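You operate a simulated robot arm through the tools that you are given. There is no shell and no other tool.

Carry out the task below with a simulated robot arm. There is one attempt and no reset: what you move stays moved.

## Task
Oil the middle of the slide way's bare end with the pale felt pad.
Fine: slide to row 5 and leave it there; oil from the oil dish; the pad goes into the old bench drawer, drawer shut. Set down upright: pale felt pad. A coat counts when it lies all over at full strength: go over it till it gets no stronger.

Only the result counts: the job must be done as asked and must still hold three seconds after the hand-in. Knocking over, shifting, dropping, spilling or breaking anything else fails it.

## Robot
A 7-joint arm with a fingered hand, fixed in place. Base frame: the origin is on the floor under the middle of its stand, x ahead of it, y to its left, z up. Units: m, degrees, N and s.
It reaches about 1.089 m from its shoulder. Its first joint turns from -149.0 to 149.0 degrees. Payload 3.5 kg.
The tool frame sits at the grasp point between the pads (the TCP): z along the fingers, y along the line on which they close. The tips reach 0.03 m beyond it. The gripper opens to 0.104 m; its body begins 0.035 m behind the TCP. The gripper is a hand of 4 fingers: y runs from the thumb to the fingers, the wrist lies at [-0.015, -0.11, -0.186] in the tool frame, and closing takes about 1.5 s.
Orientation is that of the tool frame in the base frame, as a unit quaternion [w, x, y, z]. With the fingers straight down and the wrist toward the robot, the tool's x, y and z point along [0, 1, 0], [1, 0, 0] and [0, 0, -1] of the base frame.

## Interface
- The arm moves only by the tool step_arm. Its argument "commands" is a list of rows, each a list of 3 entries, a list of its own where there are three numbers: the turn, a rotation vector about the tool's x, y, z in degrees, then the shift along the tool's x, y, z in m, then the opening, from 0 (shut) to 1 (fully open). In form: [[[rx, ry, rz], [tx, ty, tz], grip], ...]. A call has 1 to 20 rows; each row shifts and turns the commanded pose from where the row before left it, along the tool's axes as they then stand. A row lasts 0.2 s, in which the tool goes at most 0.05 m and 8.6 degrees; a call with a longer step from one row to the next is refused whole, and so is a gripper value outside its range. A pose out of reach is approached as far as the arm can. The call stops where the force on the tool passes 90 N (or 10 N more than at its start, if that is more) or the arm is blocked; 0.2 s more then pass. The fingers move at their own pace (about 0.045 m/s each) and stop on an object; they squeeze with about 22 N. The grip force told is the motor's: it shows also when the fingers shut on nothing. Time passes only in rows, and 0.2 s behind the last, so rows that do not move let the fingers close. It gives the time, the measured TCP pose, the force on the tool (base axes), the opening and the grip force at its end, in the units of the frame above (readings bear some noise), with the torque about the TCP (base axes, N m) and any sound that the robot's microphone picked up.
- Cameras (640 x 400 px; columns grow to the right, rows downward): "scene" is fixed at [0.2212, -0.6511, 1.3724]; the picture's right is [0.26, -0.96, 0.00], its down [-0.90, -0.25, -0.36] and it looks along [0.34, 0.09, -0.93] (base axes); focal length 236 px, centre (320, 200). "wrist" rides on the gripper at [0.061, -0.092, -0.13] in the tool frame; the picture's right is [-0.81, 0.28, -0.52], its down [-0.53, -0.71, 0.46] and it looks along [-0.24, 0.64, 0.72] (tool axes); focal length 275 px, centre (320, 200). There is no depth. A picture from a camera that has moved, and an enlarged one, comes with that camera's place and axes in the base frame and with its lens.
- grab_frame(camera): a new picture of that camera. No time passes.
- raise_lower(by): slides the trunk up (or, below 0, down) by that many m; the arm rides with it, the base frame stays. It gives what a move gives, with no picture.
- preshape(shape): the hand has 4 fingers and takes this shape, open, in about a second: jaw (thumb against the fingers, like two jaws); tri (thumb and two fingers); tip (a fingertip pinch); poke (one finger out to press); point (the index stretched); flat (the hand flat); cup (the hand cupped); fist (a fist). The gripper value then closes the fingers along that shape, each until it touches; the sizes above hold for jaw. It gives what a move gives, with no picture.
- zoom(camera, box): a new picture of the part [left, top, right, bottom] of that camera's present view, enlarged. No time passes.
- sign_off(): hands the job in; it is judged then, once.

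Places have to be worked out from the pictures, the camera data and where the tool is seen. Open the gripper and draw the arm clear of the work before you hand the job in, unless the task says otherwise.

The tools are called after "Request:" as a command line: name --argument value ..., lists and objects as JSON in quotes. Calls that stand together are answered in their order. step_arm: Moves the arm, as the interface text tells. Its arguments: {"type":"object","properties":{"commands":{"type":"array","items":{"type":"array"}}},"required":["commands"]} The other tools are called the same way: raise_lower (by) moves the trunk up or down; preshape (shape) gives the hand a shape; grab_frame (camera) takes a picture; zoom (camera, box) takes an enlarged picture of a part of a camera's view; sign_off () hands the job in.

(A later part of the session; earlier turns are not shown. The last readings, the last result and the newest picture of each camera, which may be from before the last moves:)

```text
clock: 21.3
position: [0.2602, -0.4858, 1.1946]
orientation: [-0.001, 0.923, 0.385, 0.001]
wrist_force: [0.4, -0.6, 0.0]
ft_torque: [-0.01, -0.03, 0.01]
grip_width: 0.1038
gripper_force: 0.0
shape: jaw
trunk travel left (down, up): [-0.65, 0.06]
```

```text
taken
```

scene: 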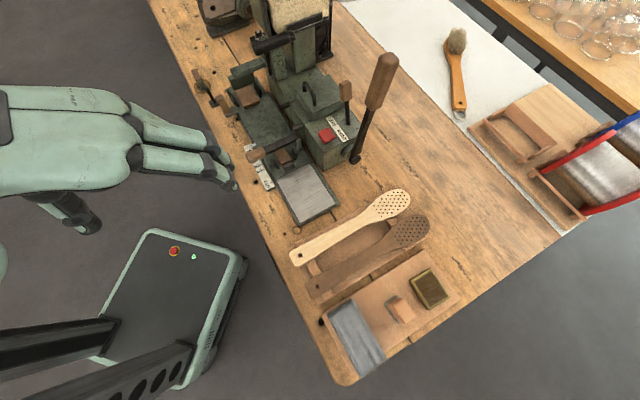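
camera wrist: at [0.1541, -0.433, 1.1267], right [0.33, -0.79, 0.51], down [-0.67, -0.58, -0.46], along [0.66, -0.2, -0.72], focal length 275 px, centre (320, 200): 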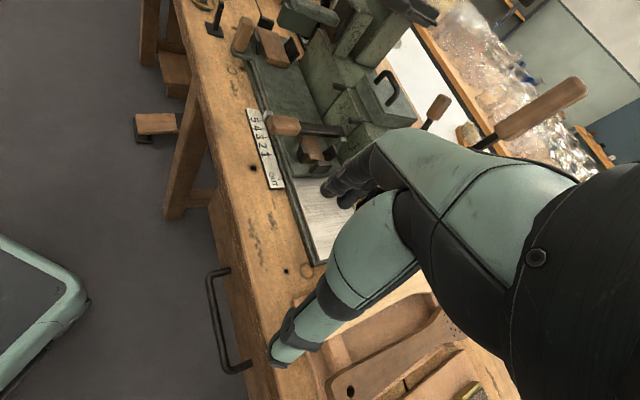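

Trunk is up and the hand is at z≈1.19. I'll descend with the arm in front of the bench (n≈0.42) to test reach near the drawer.

Request:
step_arm --commands '[[[0, 0, 0], [0, -0.02, 0.04], 1], [[0, 0, 0], [0, -0.02, 0.04], 1], [[0, 0, 0], [0, -0.02, 0.04], 1], [[0, 0, 0], [0, -0.02, 0.04], 1], [[0, 0, 0], [0, -0.02, 0.04], 1], [[0, 0, 0], [0, 0, 0.045], 1], [[0, 0, 0], [0, 0, 0.045], 1], [[0, 0, 0], [0, 0, 0.045], 1]]'

Request:
grab_frame --camera "wrist"

Request:
grab_frame --camera "scene"

```text
clock: 23.1
position: [0.2001, -0.4684, 0.8691]
orientation: [-0.001, 0.923, 0.386, 0.002]
wrist_force: [-0.6, -0.5, 0.6]
ft_torque: [0.0, 0.01, 0.01]
grip_width: 0.1037
gripper_force: 0.0
shape: jaw
out of reach, approached as far as the arm can: row 3, 4, 5
trunk travel left (down, up): [-0.65, 0.06]
```

```text
taken
camera wrist: at [0.1771, -0.3602, 1.0005], right [-0.38, -0.77, 0.51], down [-0.88, 0.12, -0.46], along [0.29, -0.62, -0.73], focal length 275 px, centre (320, 200)
```

wrist: 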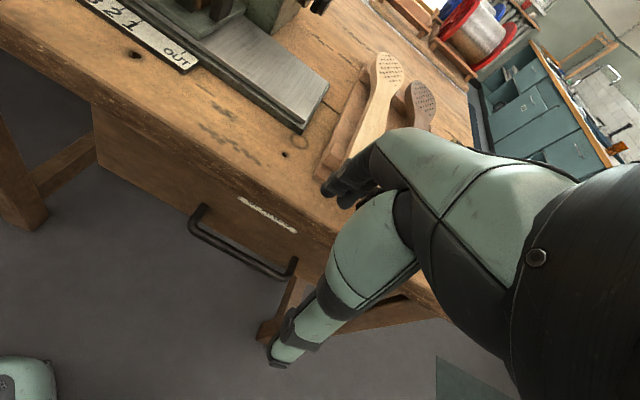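

```text
taken
```

scene: 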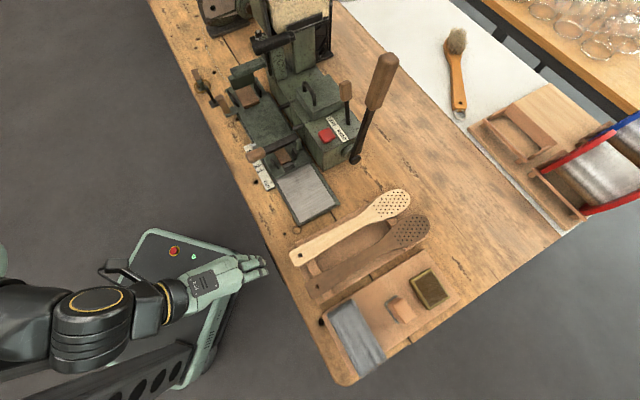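

I'm at t≈-0.19, n≈0.473, z≈0.869. I'll test whether I can come back further from the bench at this lower height.

Request:
step_arm --commands '[[[0, 0, 0], [0, -0.02, 0.01], 1], [[0, 0, 0], [0, -0.02, 0.01], 1], [[0, 0, 0], [0, -0.02, 0.01], 1], [[0, 0, 0], [0, -0.02, 0.01], 1]]'

```text
clock: 24.1
position: [0.145, -0.4417, 0.8179]
orientation: [-0.001, 0.923, 0.385, 0.001]
wrist_force: [-0.9, 0.1, -0.3]
ft_torque: [-0.03, -0.01, 0.01]
grip_width: 0.1038
gripper_force: 0.0
shape: jaw
out of reach, approached as far as the arm can: row 2, 3, 4
trunk travel left (down, up): [-0.65, 0.06]
```

The arm's inner limit behaves like a sphere around a shoulder at about z≈1.13 plus trunk travel, so lower hand heights with a high trunk let me work closer. I'll raise the trunk to its top and take a fresh look at the handle.

Request:
raise_lower --by 0.06

Request:
zoom --camera "wrist" --box '[60, 120, 340, 380]'

```text
clock: 25.1
position: [0.1437, -0.4424, 0.8774]
orientation: [-0.002, 0.923, 0.385, 0.001]
wrist_force: [-0.1, -0.1, 0.3]
ft_torque: [0.03, -0.01, -0.01]
grip_width: 0.1038
gripper_force: 0.1
shape: jaw
trunk travel left (down, up): [-0.71, 0.0]
```

```text
1.54 times, centred on (200, 250) of wrist
camera zoom: at [0.1225, -0.3346, 1.01], right [-0.38, -0.77, 0.51], down [-0.88, 0.12, -0.46], along [0.29, -0.62, -0.73], focal length 424 px, centre (505, 123)
```

zoom: 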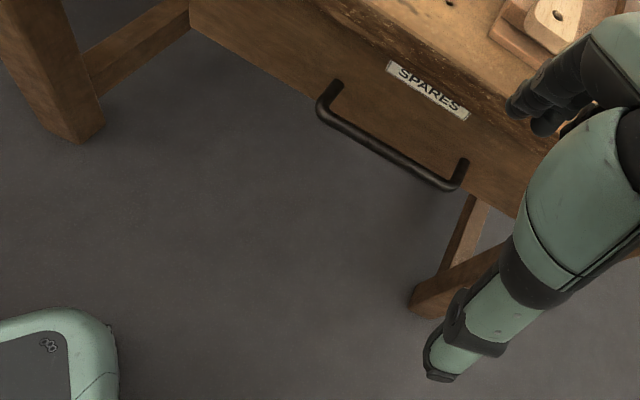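

The front is at n≈0.570 and the bar at n≈0.5345, z≈0.644, so there's about 0.03 m of finger room behind the bar. I'll pitch the hand about 35°, part-closed, and bring it to a pre-grasp point above and in front of the bar.

Request:
step_arm --commands '[[[0, 0, 0], [0.0305, 0.018, 0.0285], 0.4], [[0, 0, 0], [0.0305, 0.018, 0.0285], 0.4], [[-7, 0, 0], [0, 0, 0], 0.4], [[-7, 0, 0], [0, 0, 0], 0.4], [[-7, 0, 0], [0, 0, 0], 0.4], [[-7, 0, 0], [0, 0, 0], 0.4], [[-7, 0, 0], [0, 0, 0], 0.4], [[0, 0, 0], [0, -0.0106, 0.0382], 0.4], [[0, 0, 0], [0, -0.0106, 0.0382], 0.4], [[0, 0, 0], [0, -0.0106, 0.0382], 0.4]]'

Request:
grab_frame --camera "wrist"

Request:
grab_frame --camera "scene"

```text
clock: 27.3
position: [0.2418, -0.454, 0.7116]
orientation: [0.275, 0.881, 0.368, 0.117]
wrist_force: [-0.7, 0.1, -0.9]
ft_torque: [-0.01, -0.02, 0.0]
grip_width: 0.0424
gripper_force: 0.1
shape: jaw
trunk travel left (down, up): [-0.71, 0.0]
```

```text
taken
camera wrist: at [0.1785, -0.3048, 0.7684], right [-0.62, -0.53, 0.58], down [-0.6, -0.15, -0.78], along [0.5, -0.84, -0.23], focal length 275 px, centre (320, 200)
```

wrist: 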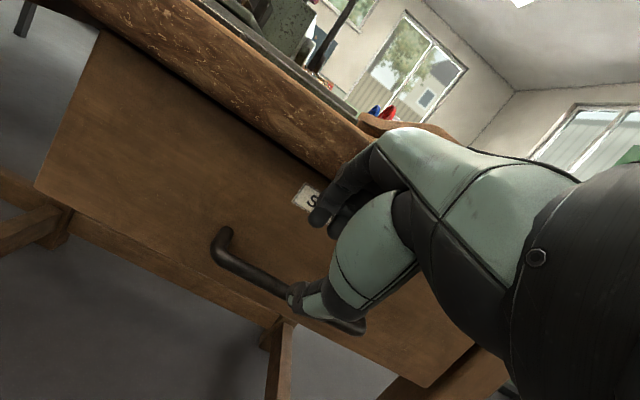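

```text
taken
```

scene: 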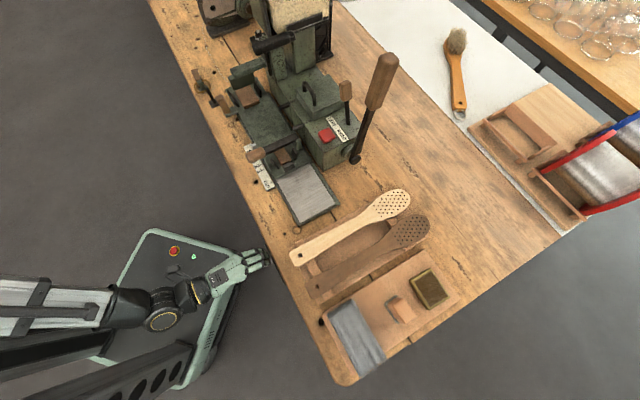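

I'm at n≈0.492, z≈0.712, straddling above the bar. I'll zoom in to check how the fingers and thumb line up with it.

Request:
zoom --camera "wrist" --box '[180, 120, 460, 360]'

Request:
zoom --camera "scene" --box '[190, 220, 320, 320]'

```text
1.67 times, centred on (320, 240) of wrist
camera zoom: at [0.1785, -0.3048, 0.7684], right [-0.62, -0.53, 0.58], down [-0.6, -0.15, -0.78], along [0.5, -0.84, -0.23], focal length 459 px, centre (320, 133)
```

zoom: 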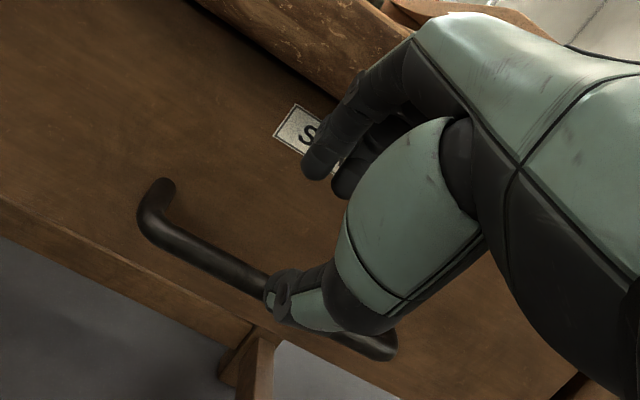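

```text
4.00 times, centred on (255, 270) of scene
camera zoom: at [0.2212, -0.6511, 1.3724], right [0.26, -0.96, 0.0], down [-0.9, -0.25, -0.36], along [0.34, 0.09, -0.93], focal length 942 px, centre (580, -80)
```

zoom: 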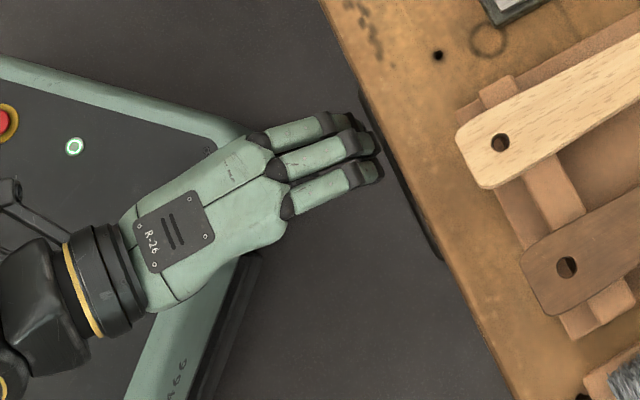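

The hand is well lined up, with three fingers over the bar's +t half and the thumb in front. I'll advance along the fingers and watch the force.

Request:
step_arm --commands '[[[0, 0, 0], [0, -0.001, 0.02], 0.4], [[0, 0, 0], [0, -0.001, 0.02], 0.4], [[0, 0, 0], [0, -0.001, 0.02], 0.4], [[0, 0, 0], [0, 0, 0.012], 0.4]]'

Request:
zoom --camera "wrist" --box '[180, 120, 460, 360]'

```text
clock: 28.3
position: [0.2684, -0.4881, 0.6606]
orientation: [0.275, 0.881, 0.367, 0.117]
wrist_force: [-21.3, 23.8, 10.5]
ft_torque: [-0.62, -0.42, -0.37]
grip_width: 0.0382
gripper_force: 0.0
shape: jaw
out of reach, approached as far as the arm can: row 1, 3
trunk travel left (down, up): [-0.71, 0.0]
```

```text
1.67 times, centred on (320, 240) of wrist
camera zoom: at [0.2049, -0.3402, 0.7163], right [-0.62, -0.53, 0.58], down [-0.6, -0.15, -0.78], along [0.5, -0.84, -0.23], focal length 459 px, centre (320, 133)
```

zoom: 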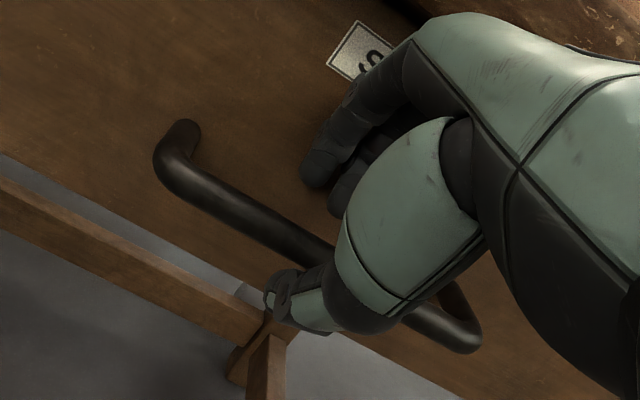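

The fingertips touch the drawer front (~30 N) and the bar now lies between thumb and fingers. I'll ease back a few millimetres and close on it.

Request:
step_arm --commands '[[[0, 0, 0], [-0.0, -0.004, -0.006], 0.4], [[0, 0, 0], [0, 0, 0], 0], [[0, 0, 0], [0, 0, 0], 0], [[0, 0, 0], [0, 0, 0], 0], [[0, 0, 0], [0, 0, 0], 0], [[0, 0, 0], [0, 0, 0], 0]]'

Request:
zoom --camera "wrist" --box '[180, 120, 460, 360]'

```text
clock: 29.7
position: [0.2666, -0.4868, 0.6625]
orientation: [0.275, 0.881, 0.368, 0.118]
wrist_force: [-14.6, 14.9, -15.4]
ft_torque: [0.4, 0.4, 0.03]
grip_width: 0.0139
gripper_force: 22.2
shape: jaw
out of reach, approached as far as the arm can: row 1
trunk travel left (down, up): [-0.71, 0.0]
```

```text
1.67 times, centred on (320, 240) of wrist
camera zoom: at [0.2021, -0.3398, 0.7186], right [-0.62, -0.53, 0.58], down [-0.6, -0.15, -0.78], along [0.5, -0.84, -0.23], focal length 459 px, centre (320, 133)
```

zoom: 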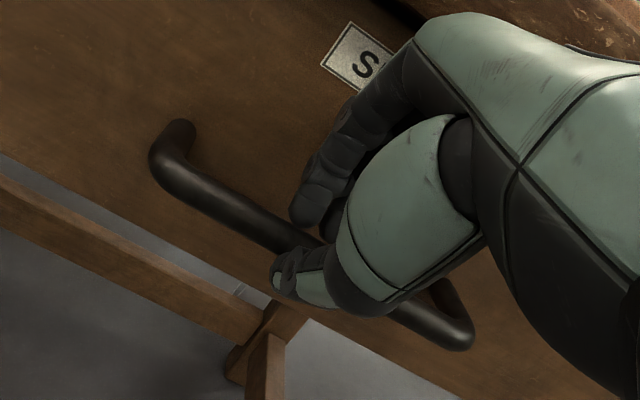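

The grip is on the bar at 0.0139 m width. I'll pull the drawer straight out (-n) in small rows.

Request:
step_arm --commands '[[[0, 0, 0], [0, -0.0082, -0.0057], 0], [[0, 0, 0], [0, -0.0123, -0.0086], 0], [[0, 0, 0], [0, -0.0123, -0.0086], 0], [[0, 0, 0], [0, -0.0123, -0.0086], 0]]'

Request:
grab_frame --camera "wrist"

Request:
grab_frame --camera "scene"

```text
clock: 30.7
position: [0.2312, -0.477, 0.6859]
orientation: [0.276, 0.881, 0.367, 0.117]
wrist_force: [-0.7, -0.7, -0.6]
ft_torque: [-0.01, 0.01, -0.03]
grip_width: 0.0118
gripper_force: 22.1
shape: jaw
out of reach, approached as far as the arm can: row 1, 2, 3, 4
trunk travel left (down, up): [-0.71, 0.0]
```

```text
taken
camera wrist: at [0.1669, -0.3289, 0.7398], right [-0.62, -0.53, 0.58], down [-0.6, -0.15, -0.78], along [0.5, -0.84, -0.23], focal length 275 px, centre (320, 200)
```

wrist: 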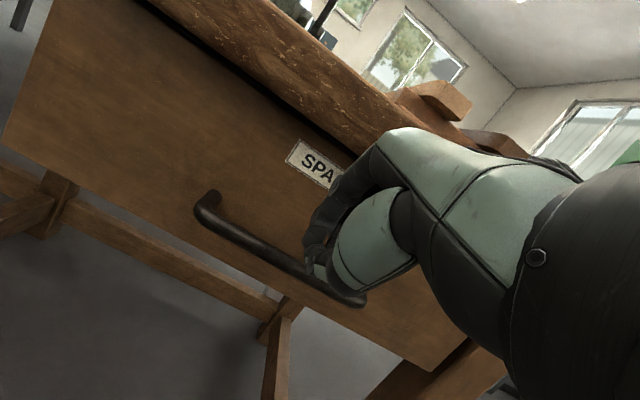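

```text
taken
```

scene: 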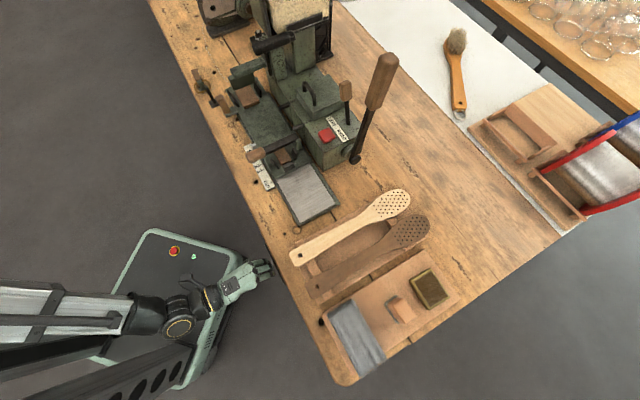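

The arm could not follow the straight pull: the TCP rose to z≈0.686 and the force dropped to zero. I'll check whether the drawer moved or the grip slipped off.

Request:
zoom --camera "wrist" --box '[180, 100, 460, 340]'

Request:
zoom --camera "scene" --box '[220, 210, 350, 340]'

```text
1.67 times, centred on (320, 220) of wrist
camera zoom: at [0.1669, -0.3289, 0.7398], right [-0.62, -0.53, 0.58], down [-0.6, -0.15, -0.78], along [0.5, -0.84, -0.23], focal length 459 px, centre (320, 167)
```

zoom: 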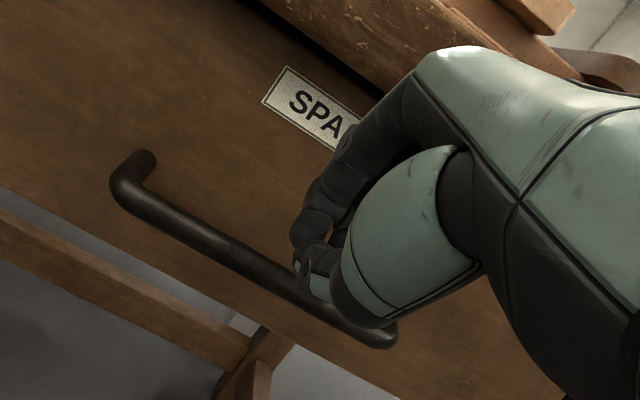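

```text
3.08 times, centred on (285, 275) of scene
camera zoom: at [0.2212, -0.6511, 1.3724], right [0.26, -0.96, 0.0], down [-0.9, -0.25, -0.36], along [0.34, 0.09, -0.93], focal length 725 px, centre (428, -31)
```

zoom: 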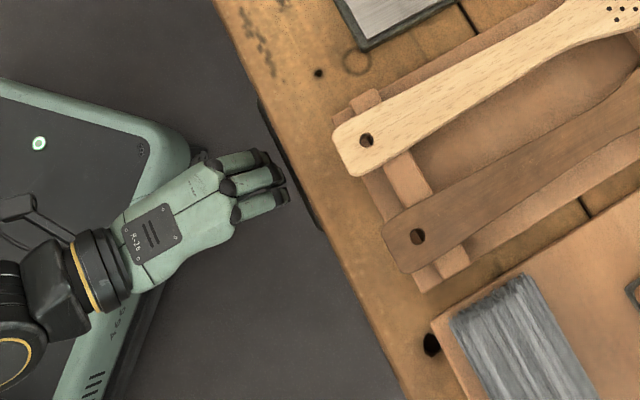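

The hand slid up off the bar, though the drawer seems to have cracked open about 1 cm. I'll back away and drop the trunk about 0.15 m so the forearm comes in flatter, then test the pull path in free air.

Request:
step_arm --commands '[[[0, 0, 0], [0, 0, -0.02], 0.4], [[0, 0, 0], [0, 0, -0.03], 0.4], [[0, 0, 0], [0, 0, -0.04], 0.4], [[0, 0, 0], [0, 0, -0.04], 0.4], [[0, 0, 0], [0, 0, -0.03], 0.4]]'

Request:
raise_lower --by -0.1

Request:
grab_frame --camera "wrist"

Request:
grab_frame --camera "scene"

```text
clock: 31.9
position: [0.1647, -0.4137, 0.8141]
orientation: [0.276, 0.881, 0.366, 0.116]
wrist_force: [-0.1, -0.5, 0.3]
ft_torque: [0.0, -0.03, 0.0]
grip_width: 0.0412
gripper_force: 0.1
shape: jaw
trunk travel left (down, up): [-0.71, 0.0]
```

```text
clock: 33.2
position: [0.1644, -0.4128, 0.7155]
orientation: [0.276, 0.88, 0.368, 0.118]
wrist_force: [-0.3, 0.7, 0.1]
ft_torque: [-0.01, 0.04, 0.02]
grip_width: 0.0412
gripper_force: 0.0
shape: jaw
trunk travel left (down, up): [-0.61, 0.1]
```

```text
taken
camera wrist: at [0.101, -0.2645, 0.7709], right [-0.62, -0.53, 0.58], down [-0.6, -0.15, -0.78], along [0.5, -0.84, -0.23], focal length 275 px, centre (320, 200)
```

wrist: 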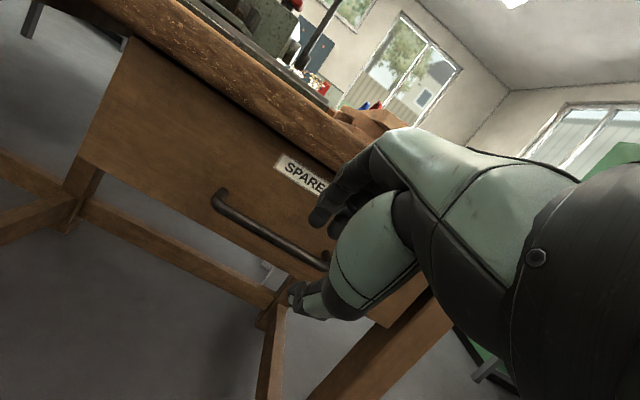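

```text
taken
```

scene: 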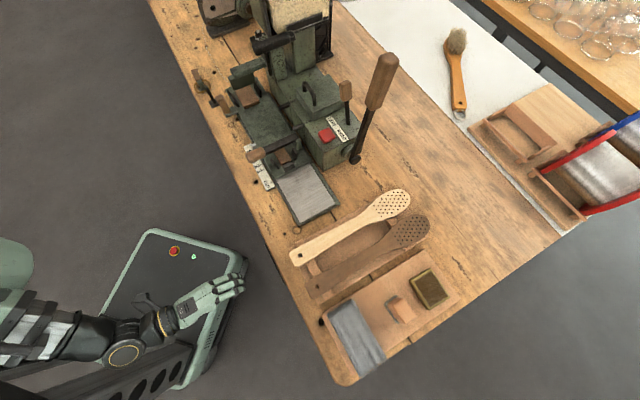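

No limit hit here at n≈0.408 with the trunk 0.1 lower. I'll test the low end of the pull path in free air by going down to z≈0.66.

Request:
step_arm --commands '[[[0, 0, 0], [0.01, -0.0172, 0.0246], 0.4], [[0, 0, 0], [0.01, -0.0172, 0.0246], 0.4]]'

```text
clock: 33.8
position: [0.1775, -0.4116, 0.6657]
orientation: [0.275, 0.88, 0.368, 0.117]
wrist_force: [-0.6, -0.1, 0.1]
ft_torque: [0.01, 0.0, -0.04]
grip_width: 0.0412
gripper_force: 0.1
shape: jaw
out of reach, approached as far as the arm can: row 2
trunk travel left (down, up): [-0.61, 0.1]
```

The boundary here looks like a wrist-extension limit at 35° pitch, so I'll use a gentler 20° pitch. I'll re-pitch, rise a little, and go to a pre-grasp point above the bar again.

Request:
step_arm --commands '[[[7.5, 0, 0], [0, 0, -0.02], 0.4], [[7.5, 0, 0], [0, 0, -0.02], 0.4], [[0, 0, 0], [0, 0.022, -0.015], 0.4], [[0, 0, 0], [0, 0.022, -0.015], 0.4], [[0, 0, 0], [0, 0.025, 0.0], 0.4]]'

Request:
zoom --camera "wrist" --box '[160, 120, 440, 380]'

Request:
zoom --camera "scene" --box '[190, 210, 350, 340]'

```text
clock: 35.0
position: [0.2033, -0.4439, 0.7447]
orientation: [0.159, 0.909, 0.379, 0.069]
wrist_force: [0.5, -0.2, 0.1]
ft_torque: [-0.03, -0.04, 0.03]
grip_width: 0.0411
gripper_force: 0.0
shape: jaw
out of reach, approached as far as the arm can: row 3, 4
trunk travel left (down, up): [-0.61, 0.1]
```

```text
1.54 times, centred on (300, 250) of wrist
camera zoom: at [0.1532, -0.3105, 0.838], right [-0.51, -0.64, 0.58], down [-0.74, -0.01, -0.67], along [0.44, -0.77, -0.46], focal length 424 px, centre (351, 123)
```

zoom: 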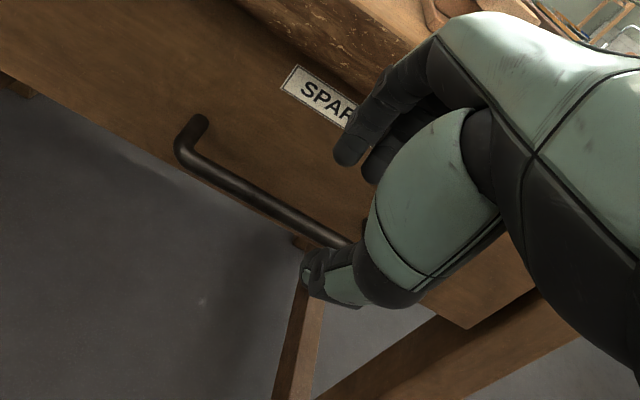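

```text
3.08 times, centred on (270, 275) of scene
camera zoom: at [0.2212, -0.6511, 1.3724], right [0.26, -0.96, 0.0], down [-0.9, -0.25, -0.36], along [0.34, 0.09, -0.93], focal length 725 px, centre (474, -31)
```

zoom: 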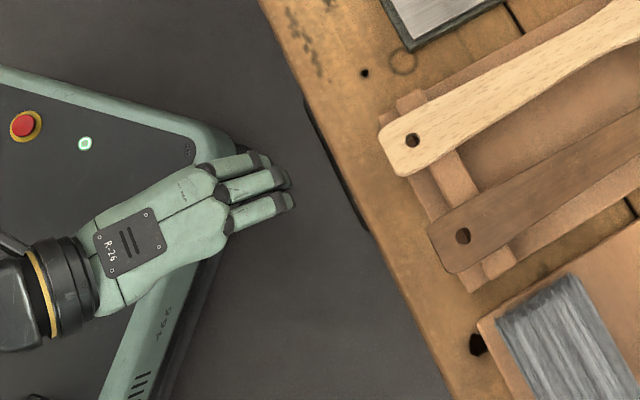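

The bar measures n≈0.537, so the drawer is still closed. I'll use a 27° pitch with a narrower opening so the fingers pass between the slab edge and the bar.

Request:
step_arm --commands '[[[-7, 0, 0], [0, 0, 0], 0.3], [[0, 0, 0], [0, 0.011, 0.033], 0.3], [[0, 0, 0], [0, 0.0105, 0.033], 0.3], [[0, 0, 0], [0, 0, 0.0], 0.3]]'

Request:
zoom --camera "wrist" --box '[160, 120, 440, 380]'

Request:
zoom --camera "scene" --box '[220, 210, 350, 340]'

```text
clock: 36.0
position: [0.2395, -0.4788, 0.6953]
orientation: [0.215, 0.898, 0.373, 0.09]
wrist_force: [-1.4, 0.9, -3.9]
ft_torque: [0.1, -0.02, -0.05]
grip_width: 0.0308
gripper_force: 0.1
shape: jaw
trunk travel left (down, up): [-0.61, 0.1]
```

```text
1.54 times, centred on (300, 250) of wrist
camera zoom: at [0.1815, -0.3373, 0.7718], right [-0.56, -0.59, 0.58], down [-0.68, -0.07, -0.73], along [0.47, -0.81, -0.36], focal length 424 px, centre (351, 123)
```

zoom: 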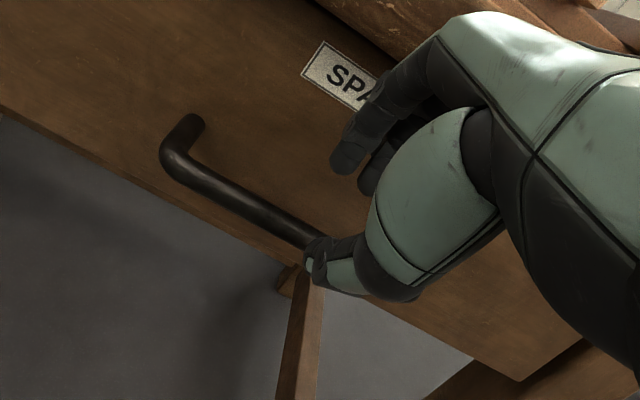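

```text
3.08 times, centred on (285, 275) of scene
camera zoom: at [0.2212, -0.6511, 1.3724], right [0.26, -0.96, 0.0], down [-0.9, -0.25, -0.36], along [0.34, 0.09, -0.93], focal length 725 px, centre (428, -31)
```

zoom: 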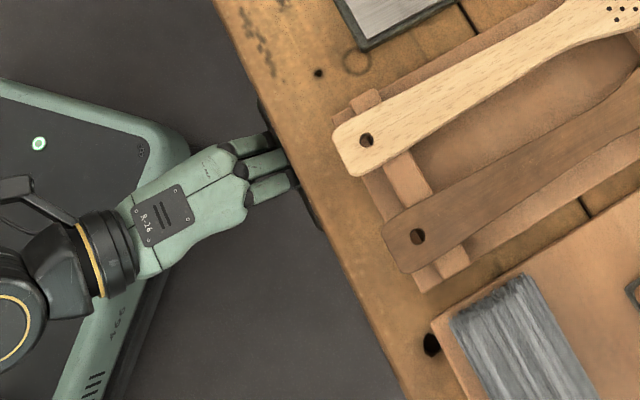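

Lined up with the bar about 0.058 m ahead along the fingers. I'll advance in small rows.

Request:
step_arm --commands '[[[0, 0, 0], [0, -0.001, 0.015], 0.3], [[0, 0, 0], [0, 0, 0.015], 0.3], [[0, 0, 0], [0, 0, 0.012], 0.3], [[0, 0, 0], [0, 0, 0.01], 0.3]]'

Request:
zoom --camera "wrist" --box '[160, 120, 440, 380]'

```text
clock: 37.0
position: [0.2522, -0.4968, 0.6491]
orientation: [0.215, 0.898, 0.374, 0.091]
wrist_force: [-2.1, 1.2, 0.2]
ft_torque: [0.01, -0.03, -0.06]
grip_width: 0.031
gripper_force: 0.1
shape: jaw
trunk travel left (down, up): [-0.61, 0.1]
```

```text
1.54 times, centred on (300, 250) of wrist
camera zoom: at [0.1961, -0.3536, 0.7257], right [-0.56, -0.58, 0.58], down [-0.68, -0.07, -0.73], along [0.47, -0.81, -0.35], focal length 424 px, centre (351, 123)
```

zoom: 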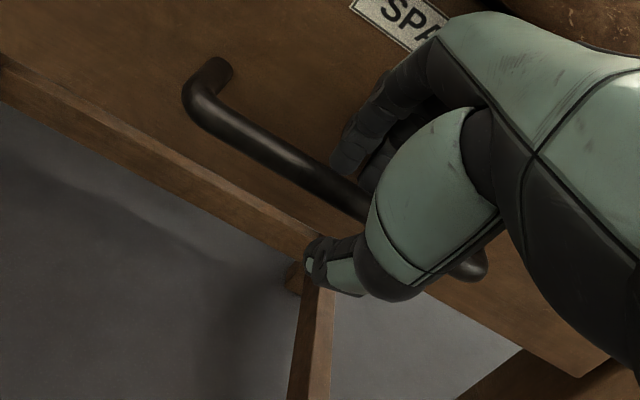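

The fingers are behind the bar and the thumb in front, with no load. Closing on the bar.

Request:
step_arm --commands '[[[0, 0, 0], [0, 0, 0.003], 0], [[0, 0, 0], [0, 0, 0], 0], [[0, 0, 0], [0, 0, 0], 0], [[0, 0, 0], [0, 0, 0], 0], [[0, 0, 0], [0, 0, 0], 0]]'

Request:
zoom --camera "wrist" --box '[160, 120, 440, 380]'

```text
clock: 38.2
position: [0.2548, -0.4959, 0.6449]
orientation: [0.214, 0.898, 0.374, 0.091]
wrist_force: [-0.4, 2.7, -11.5]
ft_torque: [0.12, 0.04, 0.02]
grip_width: 0.0037
gripper_force: 22.4
shape: jaw
trunk travel left (down, up): [-0.61, 0.1]
```

```text
1.54 times, centred on (300, 250) of wrist
camera zoom: at [0.197, -0.355, 0.7223], right [-0.56, -0.59, 0.58], down [-0.68, -0.07, -0.73], along [0.47, -0.81, -0.36], focal length 424 px, centre (351, 123)
```

zoom: 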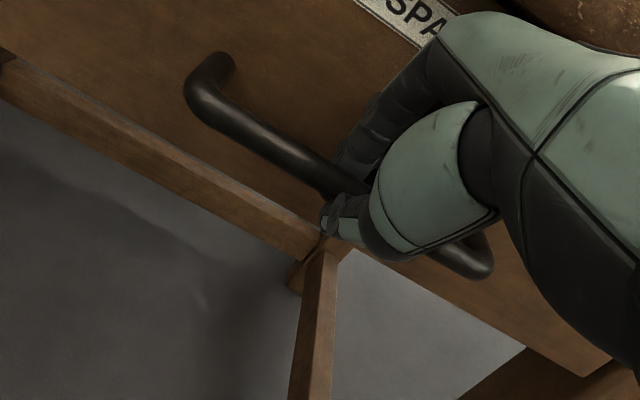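

The fingers have wrapped around the bar. I'll pull straight out in 1.5 cm rows.

Request:
step_arm --commands '[[[0, 0, 0], [0, -0.0089, -0.0045], 0], [[0, 0, 0], [0, -0.0134, -0.0068], 0], [[0, 0, 0], [0, -0.0134, -0.0068], 0], [[0, 0, 0], [0, -0.0134, -0.0068], 0]]'

Request:
grab_frame --camera "wrist"

Request:
grab_frame --camera "scene"

```text
clock: 39.2
position: [0.2139, -0.457, 0.6464]
orientation: [0.213, 0.898, 0.374, 0.09]
wrist_force: [4.2, 4.9, -17.0]
ft_torque: [0.14, 0.01, 0.09]
grip_width: 0.0035
gripper_force: 22.2
shape: jaw
trunk travel left (down, up): [-0.61, 0.1]
```

```text
taken
camera wrist: at [0.157, -0.3162, 0.7228], right [-0.56, -0.59, 0.58], down [-0.68, -0.07, -0.73], along [0.47, -0.81, -0.36], focal length 275 px, centre (320, 200)
```

wrist: 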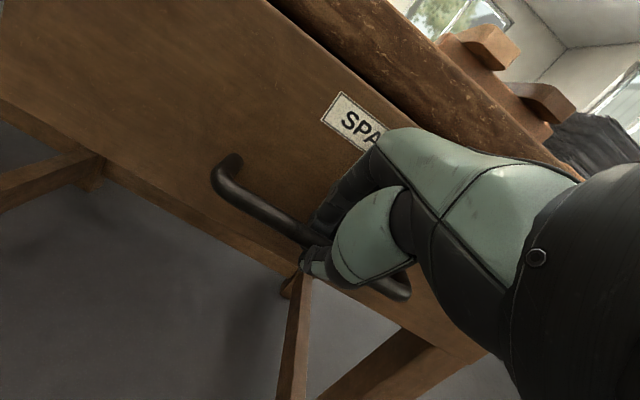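

```text
taken
```

scene: 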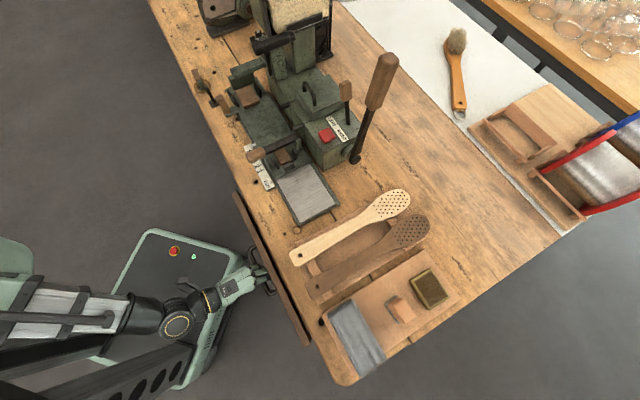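

The drawer is following, about 5.6 cm open. I'll keep pulling.

Request:
step_arm --commands '[[[0, 0, 0], [0, -0.0134, -0.0068], 0], [[0, 0, 0], [0, -0.0178, -0.0091], 0], [[0, 0, 0], [0, -0.0178, -0.0091], 0], [[0, 0, 0], [0, -0.0178, -0.0091], 0], [[0, 0, 0], [0, -0.0134, -0.0068], 0]]'

Request:
grab_frame --camera "scene"

```text
clock: 40.4
position: [0.1522, -0.3962, 0.6467]
orientation: [0.214, 0.898, 0.374, 0.091]
wrist_force: [4.2, 3.8, -17.7]
ft_torque: [0.15, 0.02, 0.1]
grip_width: 0.0032
gripper_force: 21.9
shape: jaw
trunk travel left (down, up): [-0.61, 0.1]
```

```text
taken
```

scene: 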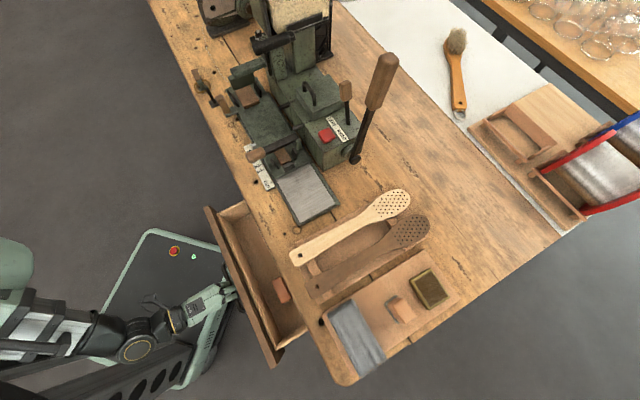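

The drawer is open about 14 cm and there's a reddish block inside. I'll zoom in on the inside.

Request:
zoom --camera "scene" --box '[190, 190, 340, 370]'

Request:
grab_frame --camera "wrist"

```text
2.22 times, centred on (265, 280) of scene
camera zoom: at [0.2212, -0.6511, 1.3724], right [0.26, -0.96, 0.0], down [-0.9, -0.25, -0.36], along [0.34, 0.09, -0.93], focal length 524 px, centre (442, 22)
```

zoom: 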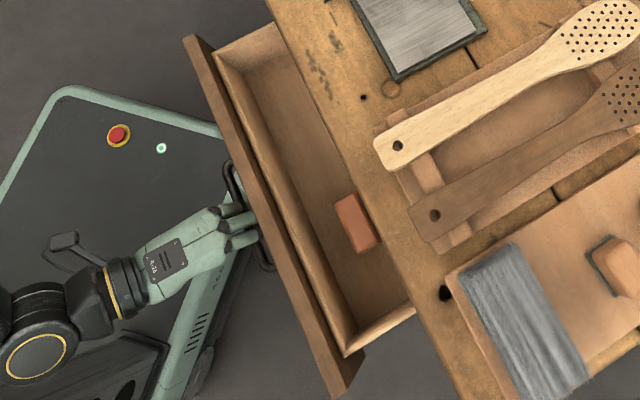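

```text
taken
camera wrist: at [0.0943, -0.2539, 0.723], right [-0.56, -0.59, 0.58], down [-0.68, -0.07, -0.73], along [0.47, -0.81, -0.36], focal length 275 px, centre (320, 200)
```

wrist: 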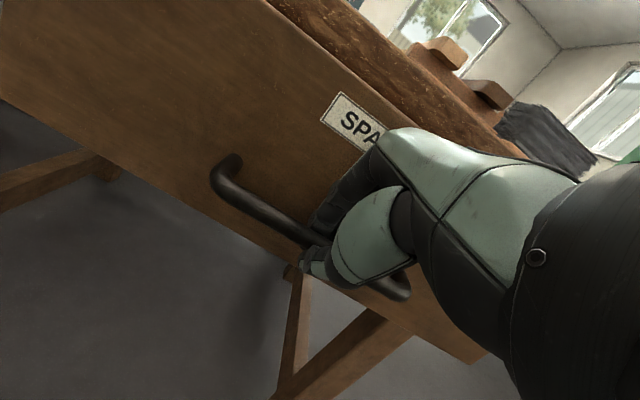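

The drawer interior is clear except for that block near t≈-0.25. I'll open about 5 cm more to get comfortable hand room.

Request:
step_arm --commands '[[[0, 0, 0], [0, -0.0089, -0.0045], 0], [[0, 0, 0], [0, -0.0134, -0.0068], 0], [[0, 0, 0], [0, -0.0134, -0.0068], 0], [[0, 0, 0], [0, -0.0089, -0.0045], 0]]'

Request:
zoom --camera "scene" --box '[190, 190, 340, 370]'

```text
clock: 41.4
position: [0.1125, -0.376, 0.6603]
orientation: [0.212, 0.898, 0.375, 0.092]
wrist_force: [10.9, 12.5, -28.3]
ft_torque: [0.17, 0.05, 0.16]
grip_width: 0.0014
gripper_force: 21.3
shape: jaw
out of reach, approached as far as the arm can: row 1, 2, 3, 4
trunk travel left (down, up): [-0.61, 0.1]
```

```text
2.22 times, centred on (265, 280) of scene
camera zoom: at [0.2212, -0.6511, 1.3724], right [0.26, -0.96, 0.0], down [-0.9, -0.25, -0.36], along [0.34, 0.09, -0.93], focal length 524 px, centre (442, 22)
```

zoom: 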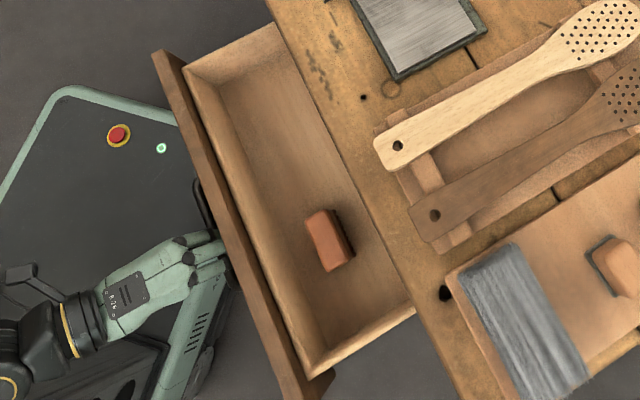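

The drawer is now ~18.5 cm open and the arm is near its inner limit, so that's enough. I'll release the bar, level the fingers in place, and lift straight up with the trunk.

Request:
step_arm --commands '[[[0, 0, 0], [0, 0, 0], 0.3], [[0, 0, 0], [0, 0, 0], 0.3], [[0, 0, 0], [0, 0, 0], 0.3], [[0, 0, 0], [0, 0, 0], 0.3]]'

Request:
zoom --camera "wrist" --box '[160, 120, 440, 380]'

```text
clock: 42.4
position: [0.1118, -0.3748, 0.6605]
orientation: [0.214, 0.898, 0.375, 0.092]
wrist_force: [-0.5, 0.1, -0.2]
ft_torque: [-0.03, -0.01, 0.01]
grip_width: 0.031
gripper_force: 0.0
shape: jaw
trunk travel left (down, up): [-0.61, 0.1]
```

```text
1.54 times, centred on (300, 250) of wrist
camera zoom: at [0.0543, -0.2346, 0.7364], right [-0.56, -0.59, 0.58], down [-0.68, -0.07, -0.73], along [0.47, -0.81, -0.36], focal length 424 px, centre (351, 123)
```

zoom: 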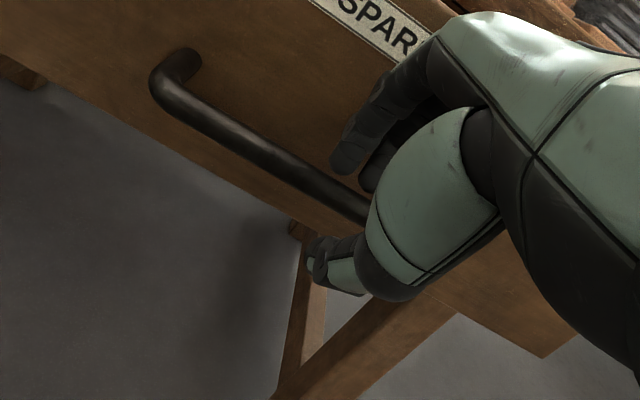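

Released cleanly. Now I'll level the fingers in place.

Request:
step_arm --commands '[[[6, 0, 0], [0, -0.002, 0], 0.3], [[6, 0, 0], [0, -0.002, 0], 0.3], [[6, 0, 0], [0, -0.001, 0], 0.3]]'

Request:
raise_lower --by 0.1

Request:
grab_frame --camera "wrist"

Request:
grab_frame --camera "scene"

```text
clock: 43.2
position: [0.109, -0.3717, 0.6589]
orientation: [0.07, 0.92, 0.384, 0.031]
wrist_force: [0.5, -0.2, 10.5]
ft_torque: [-0.67, -0.47, 0.07]
grip_width: 0.0322
gripper_force: 0.1
shape: jaw
trunk travel left (down, up): [-0.61, 0.1]
```

```text
clock: 44.5
position: [0.1086, -0.3732, 0.7568]
orientation: [0.072, 0.92, 0.384, 0.032]
wrist_force: [-0.1, 0.0, 0.0]
ft_torque: [-0.01, 0.02, 0.01]
grip_width: 0.031
gripper_force: 0.0
shape: jaw
trunk travel left (down, up): [-0.71, 0.0]
```

```text
taken
camera wrist: at [0.072, -0.2524, 0.8737], right [-0.44, -0.71, 0.55], down [-0.82, 0.07, -0.56], along [0.36, -0.7, -0.62], focal length 275 px, centre (320, 200)
```

wrist: 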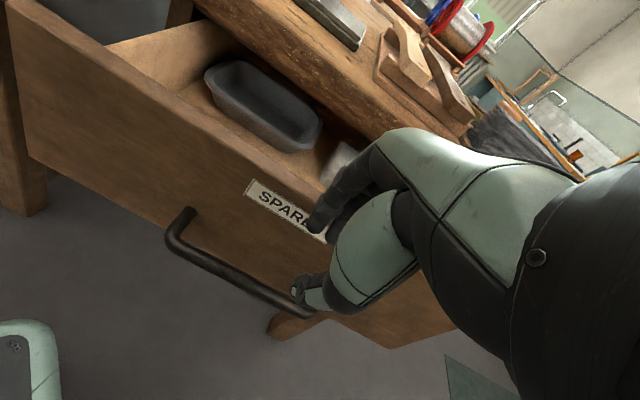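

```text
taken
```

scene: 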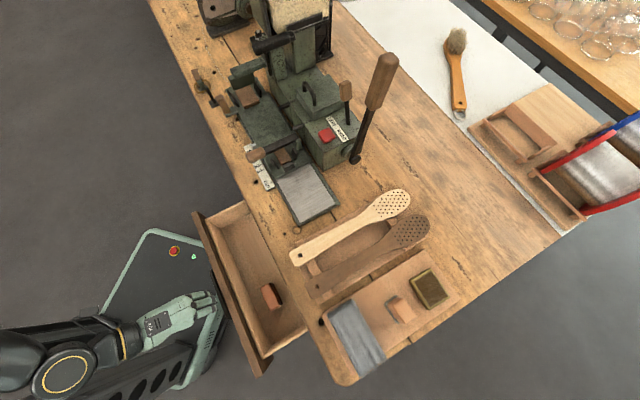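

The drawer also holds a grey trough further back. I'll zoom in on the drawer contents so I can choose a free spot for the pad.

Request:
zoom --camera "wrist" --box '[80, 0, 400, 260]'

Request:
zoom --camera "scene" --box '[185, 190, 325, 380]'

```text
1.54 times, centred on (240, 130) of wrist
camera zoom: at [0.072, -0.2524, 0.8737], right [-0.44, -0.71, 0.55], down [-0.82, 0.07, -0.56], along [0.36, -0.7, -0.62], focal length 424 px, centre (443, 308)
```

zoom: 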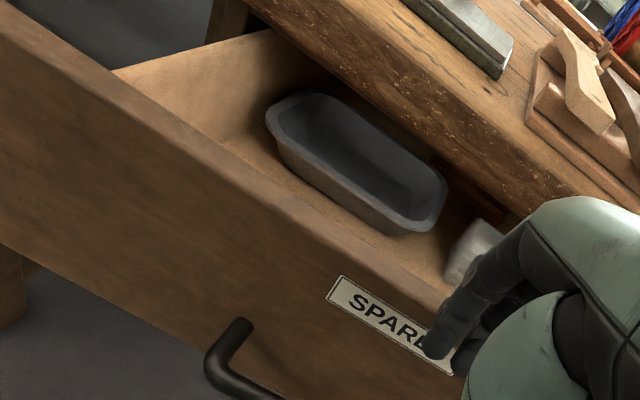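

```text
2.11 times, centred on (255, 285) of scene
camera zoom: at [0.2212, -0.6511, 1.3724], right [0.26, -0.96, 0.0], down [-0.9, -0.25, -0.36], along [0.34, 0.09, -0.93], focal length 496 px, centre (457, 21)
```

zoom: 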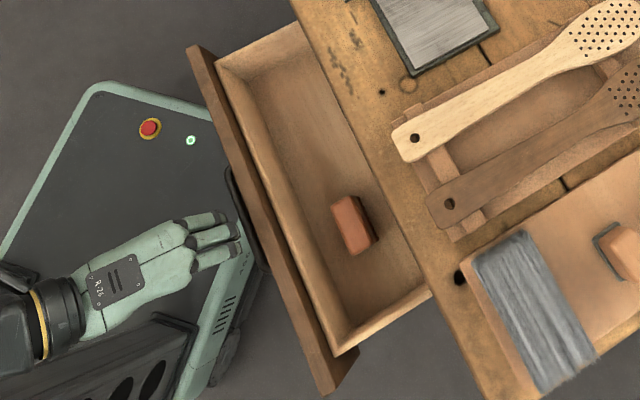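

Free floor in the drawer runs roughly n 0.42–0.58, t 0.02…-0.2, with the trough at the back and the reddish block at t≈-0.25. I'll leave the drawer open and move up and over toward the tray.

Request:
step_arm --commands '[[[4.4, 0, 0], [0, 0.03, -0.02], 0.6], [[4.4, 0, 0], [0, 0.03, -0.025], 0.8], [[0, 0, 0], [0, 0.035, -0.03], 1], [[0, 0, 0], [0, 0.035, -0.03], 1], [[0, 0, 0], [-0.03, 0.02, -0.03], 1], [[0, 0, 0], [-0.045, 0.01, -0.015], 1], [[0, 0, 0], [-0.045, 0.01, -0.01], 1], [[0, 0, 0], [-0.045, 0.01, -0.01], 1], [[0, 0, 0], [-0.045, 0.01, 0], 1], [[0, 0, 0], [-0.045, 0.01, 0], 1]]'

Request:
grab_frame --camera "wrist"

Request:
grab_frame --camera "scene"

```text
clock: 46.7
position: [0.0689, -0.6906, 0.9354]
orientation: [0.001, 0.923, 0.386, 0.002]
wrist_force: [0.5, 0.0, -0.4]
ft_torque: [0.0, 0.0, -0.03]
grip_width: 0.1036
gripper_force: 0.1
shape: jaw
trunk travel left (down, up): [-0.71, 0.0]
```

```text
taken
camera wrist: at [0.0446, -0.584, 1.0665], right [-0.38, -0.77, 0.51], down [-0.88, 0.12, -0.46], along [0.29, -0.63, -0.72], focal length 275 px, centre (320, 200)
```

wrist: 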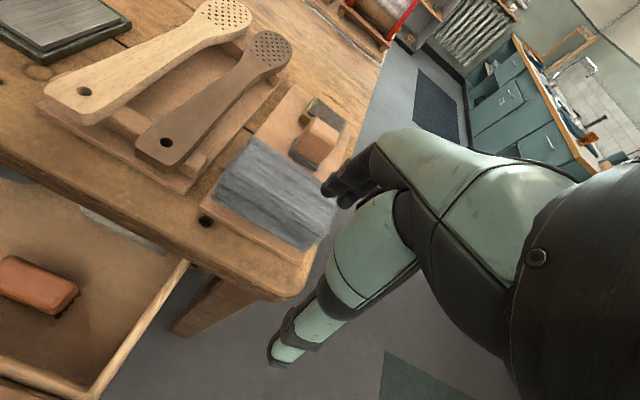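

```text
taken
```

scene: 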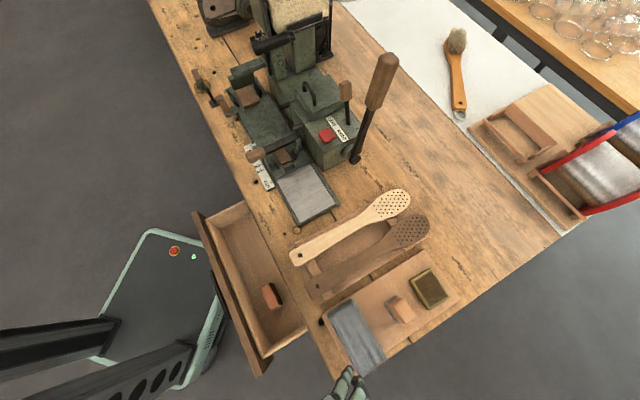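

The pad, dish and grey cloth are in view. I'll zoom in on the tray and on the reddish block in the drawer.

Request:
zoom --camera "wrist" --box '[200, 70, 380, 220]'

Request:
zoom --camera "wrist" --box '[0, 180, 220, 400]'

Request:
zoom --camera "scene" --box '[370, 255, 470, 345]'

```text
2.67 times, centred on (290, 145) of wrist
camera zoom: at [0.0446, -0.584, 1.0665], right [-0.38, -0.77, 0.51], down [-0.88, 0.12, -0.46], along [0.29, -0.63, -0.72], focal length 734 px, centre (400, 347)
```

zoom: 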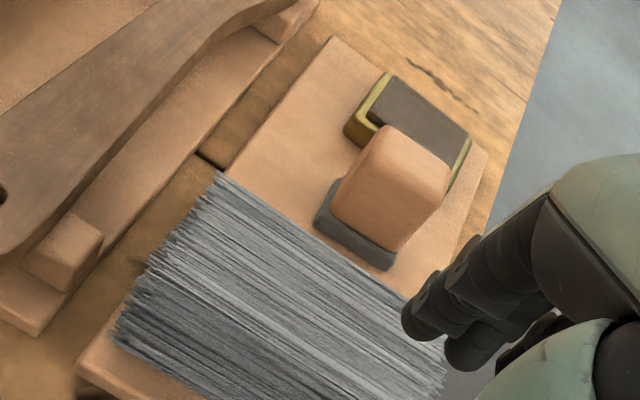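

```text
1.82 times, centred on (110, 290) of wrist
camera zoom: at [0.0446, -0.584, 1.0665], right [-0.38, -0.77, 0.51], down [-0.88, 0.12, -0.46], along [0.29, -0.63, -0.72], focal length 500 px, centre (702, 36)
```

zoom: 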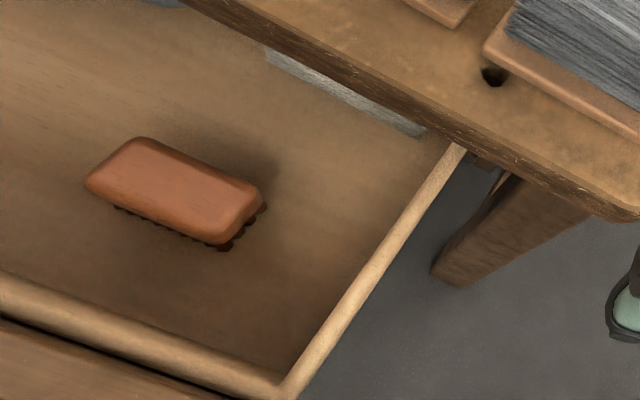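

```text
4.44 times, centred on (420, 300) of scene
camera zoom: at [0.2212, -0.6511, 1.3724], right [0.26, -0.96, 0.0], down [-0.9, -0.25, -0.36], along [0.34, 0.09, -0.93], focal length 1047 px, centre (-124, -244)
```

zoom: 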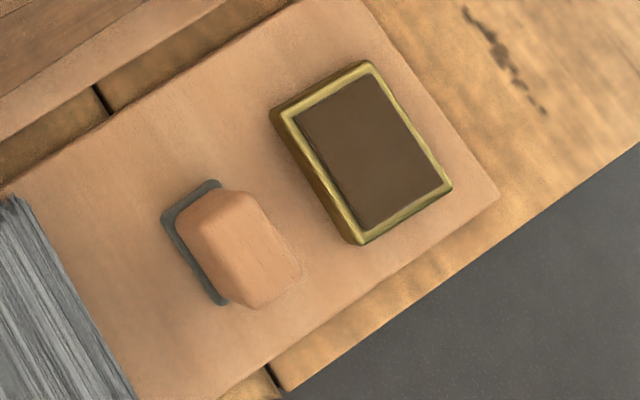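

The pale block with the dark felt sole is the pad; the one in the drawer is a reddish brush. I'll take a tighter zoom of the pad for its shape and height.

Request:
zoom --camera "wrist" --box '[280, 90, 360, 180]'

Request:
zoom --camera "scene" --box '[380, 285, 420, 330]'

```text
4.44 times, centred on (320, 135) of wrist
camera zoom: at [0.0446, -0.584, 1.0665], right [-0.38, -0.77, 0.51], down [-0.88, 0.12, -0.46], along [0.29, -0.63, -0.72], focal length 1224 px, centre (320, 489)
```

zoom: 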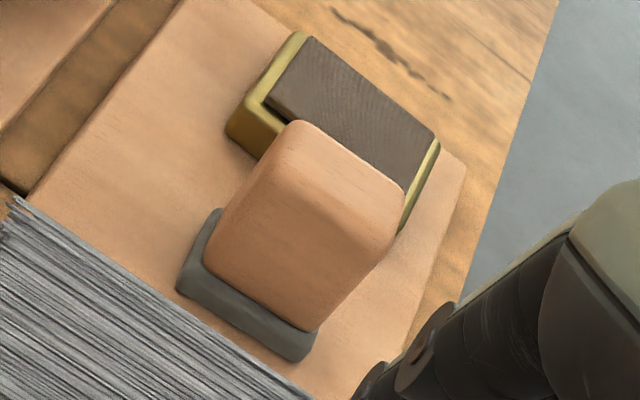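

```text
8.89 times, centred on (400, 308) of scene
camera zoom: at [0.2212, -0.6511, 1.3724], right [0.26, -0.96, 0.0], down [-0.9, -0.25, -0.36], along [0.34, 0.09, -0.93], focal length 2094 px, centre (-391, -756)
```

zoom: 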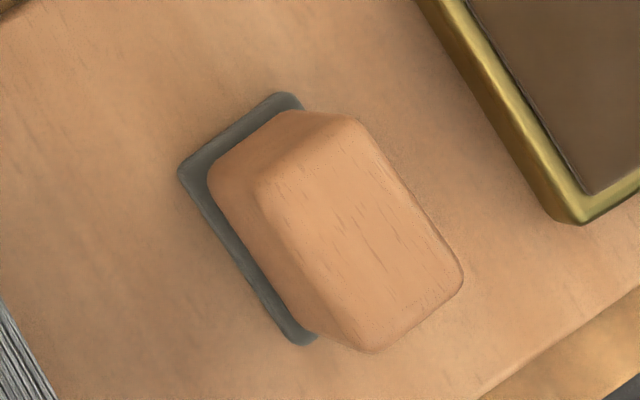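

Combining both cameras: tray top z≈0.797, pad sole ≈0.048 (t) × 0.0345 (n) centred near t=-0.427, n=0.744, block top z≈0.85; dish rim z≈0.811 centred near t=-0.427, n=0.830. I'll rise, then drop the trunk for comfortable reach over the tray.

Request:
step_arm --commands '[[[0, 0, 0], [0, 0.025, -0.04], 0.6], [[0, 0, 0], [0, 0.025, -0.04], 0.6], [[0, 0, 0], [0.005, 0.025, -0.04], 0.6]]'

Request:
raise_lower --by -0.12

Request:
grab_frame --camera "wrist"

```text
clock: 47.5
position: [0.1235, -0.7414, 1.0531]
orientation: [0.0, 0.923, 0.385, 0.003]
wrist_force: [-0.7, 0.4, 0.0]
ft_torque: [-0.03, 0.01, -0.03]
grip_width: 0.063
gripper_force: 0.1
shape: jaw
trunk travel left (down, up): [-0.71, 0.0]
```

```text
clock: 49.0
position: [0.1235, -0.7396, 0.9325]
orientation: [0.0, 0.923, 0.386, 0.002]
wrist_force: [0.0, -0.3, -0.4]
ft_torque: [0.0, 0.03, -0.01]
grip_width: 0.0628
gripper_force: 0.0
shape: jaw
trunk travel left (down, up): [-0.59, 0.12]
```

```text
taken
camera wrist: at [0.1007, -0.6333, 1.0649], right [-0.38, -0.77, 0.51], down [-0.88, 0.12, -0.46], along [0.29, -0.63, -0.72], focal length 275 px, centre (320, 200)
```

wrist: 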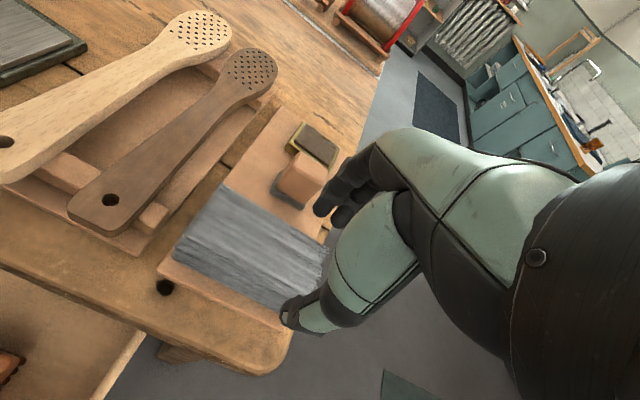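

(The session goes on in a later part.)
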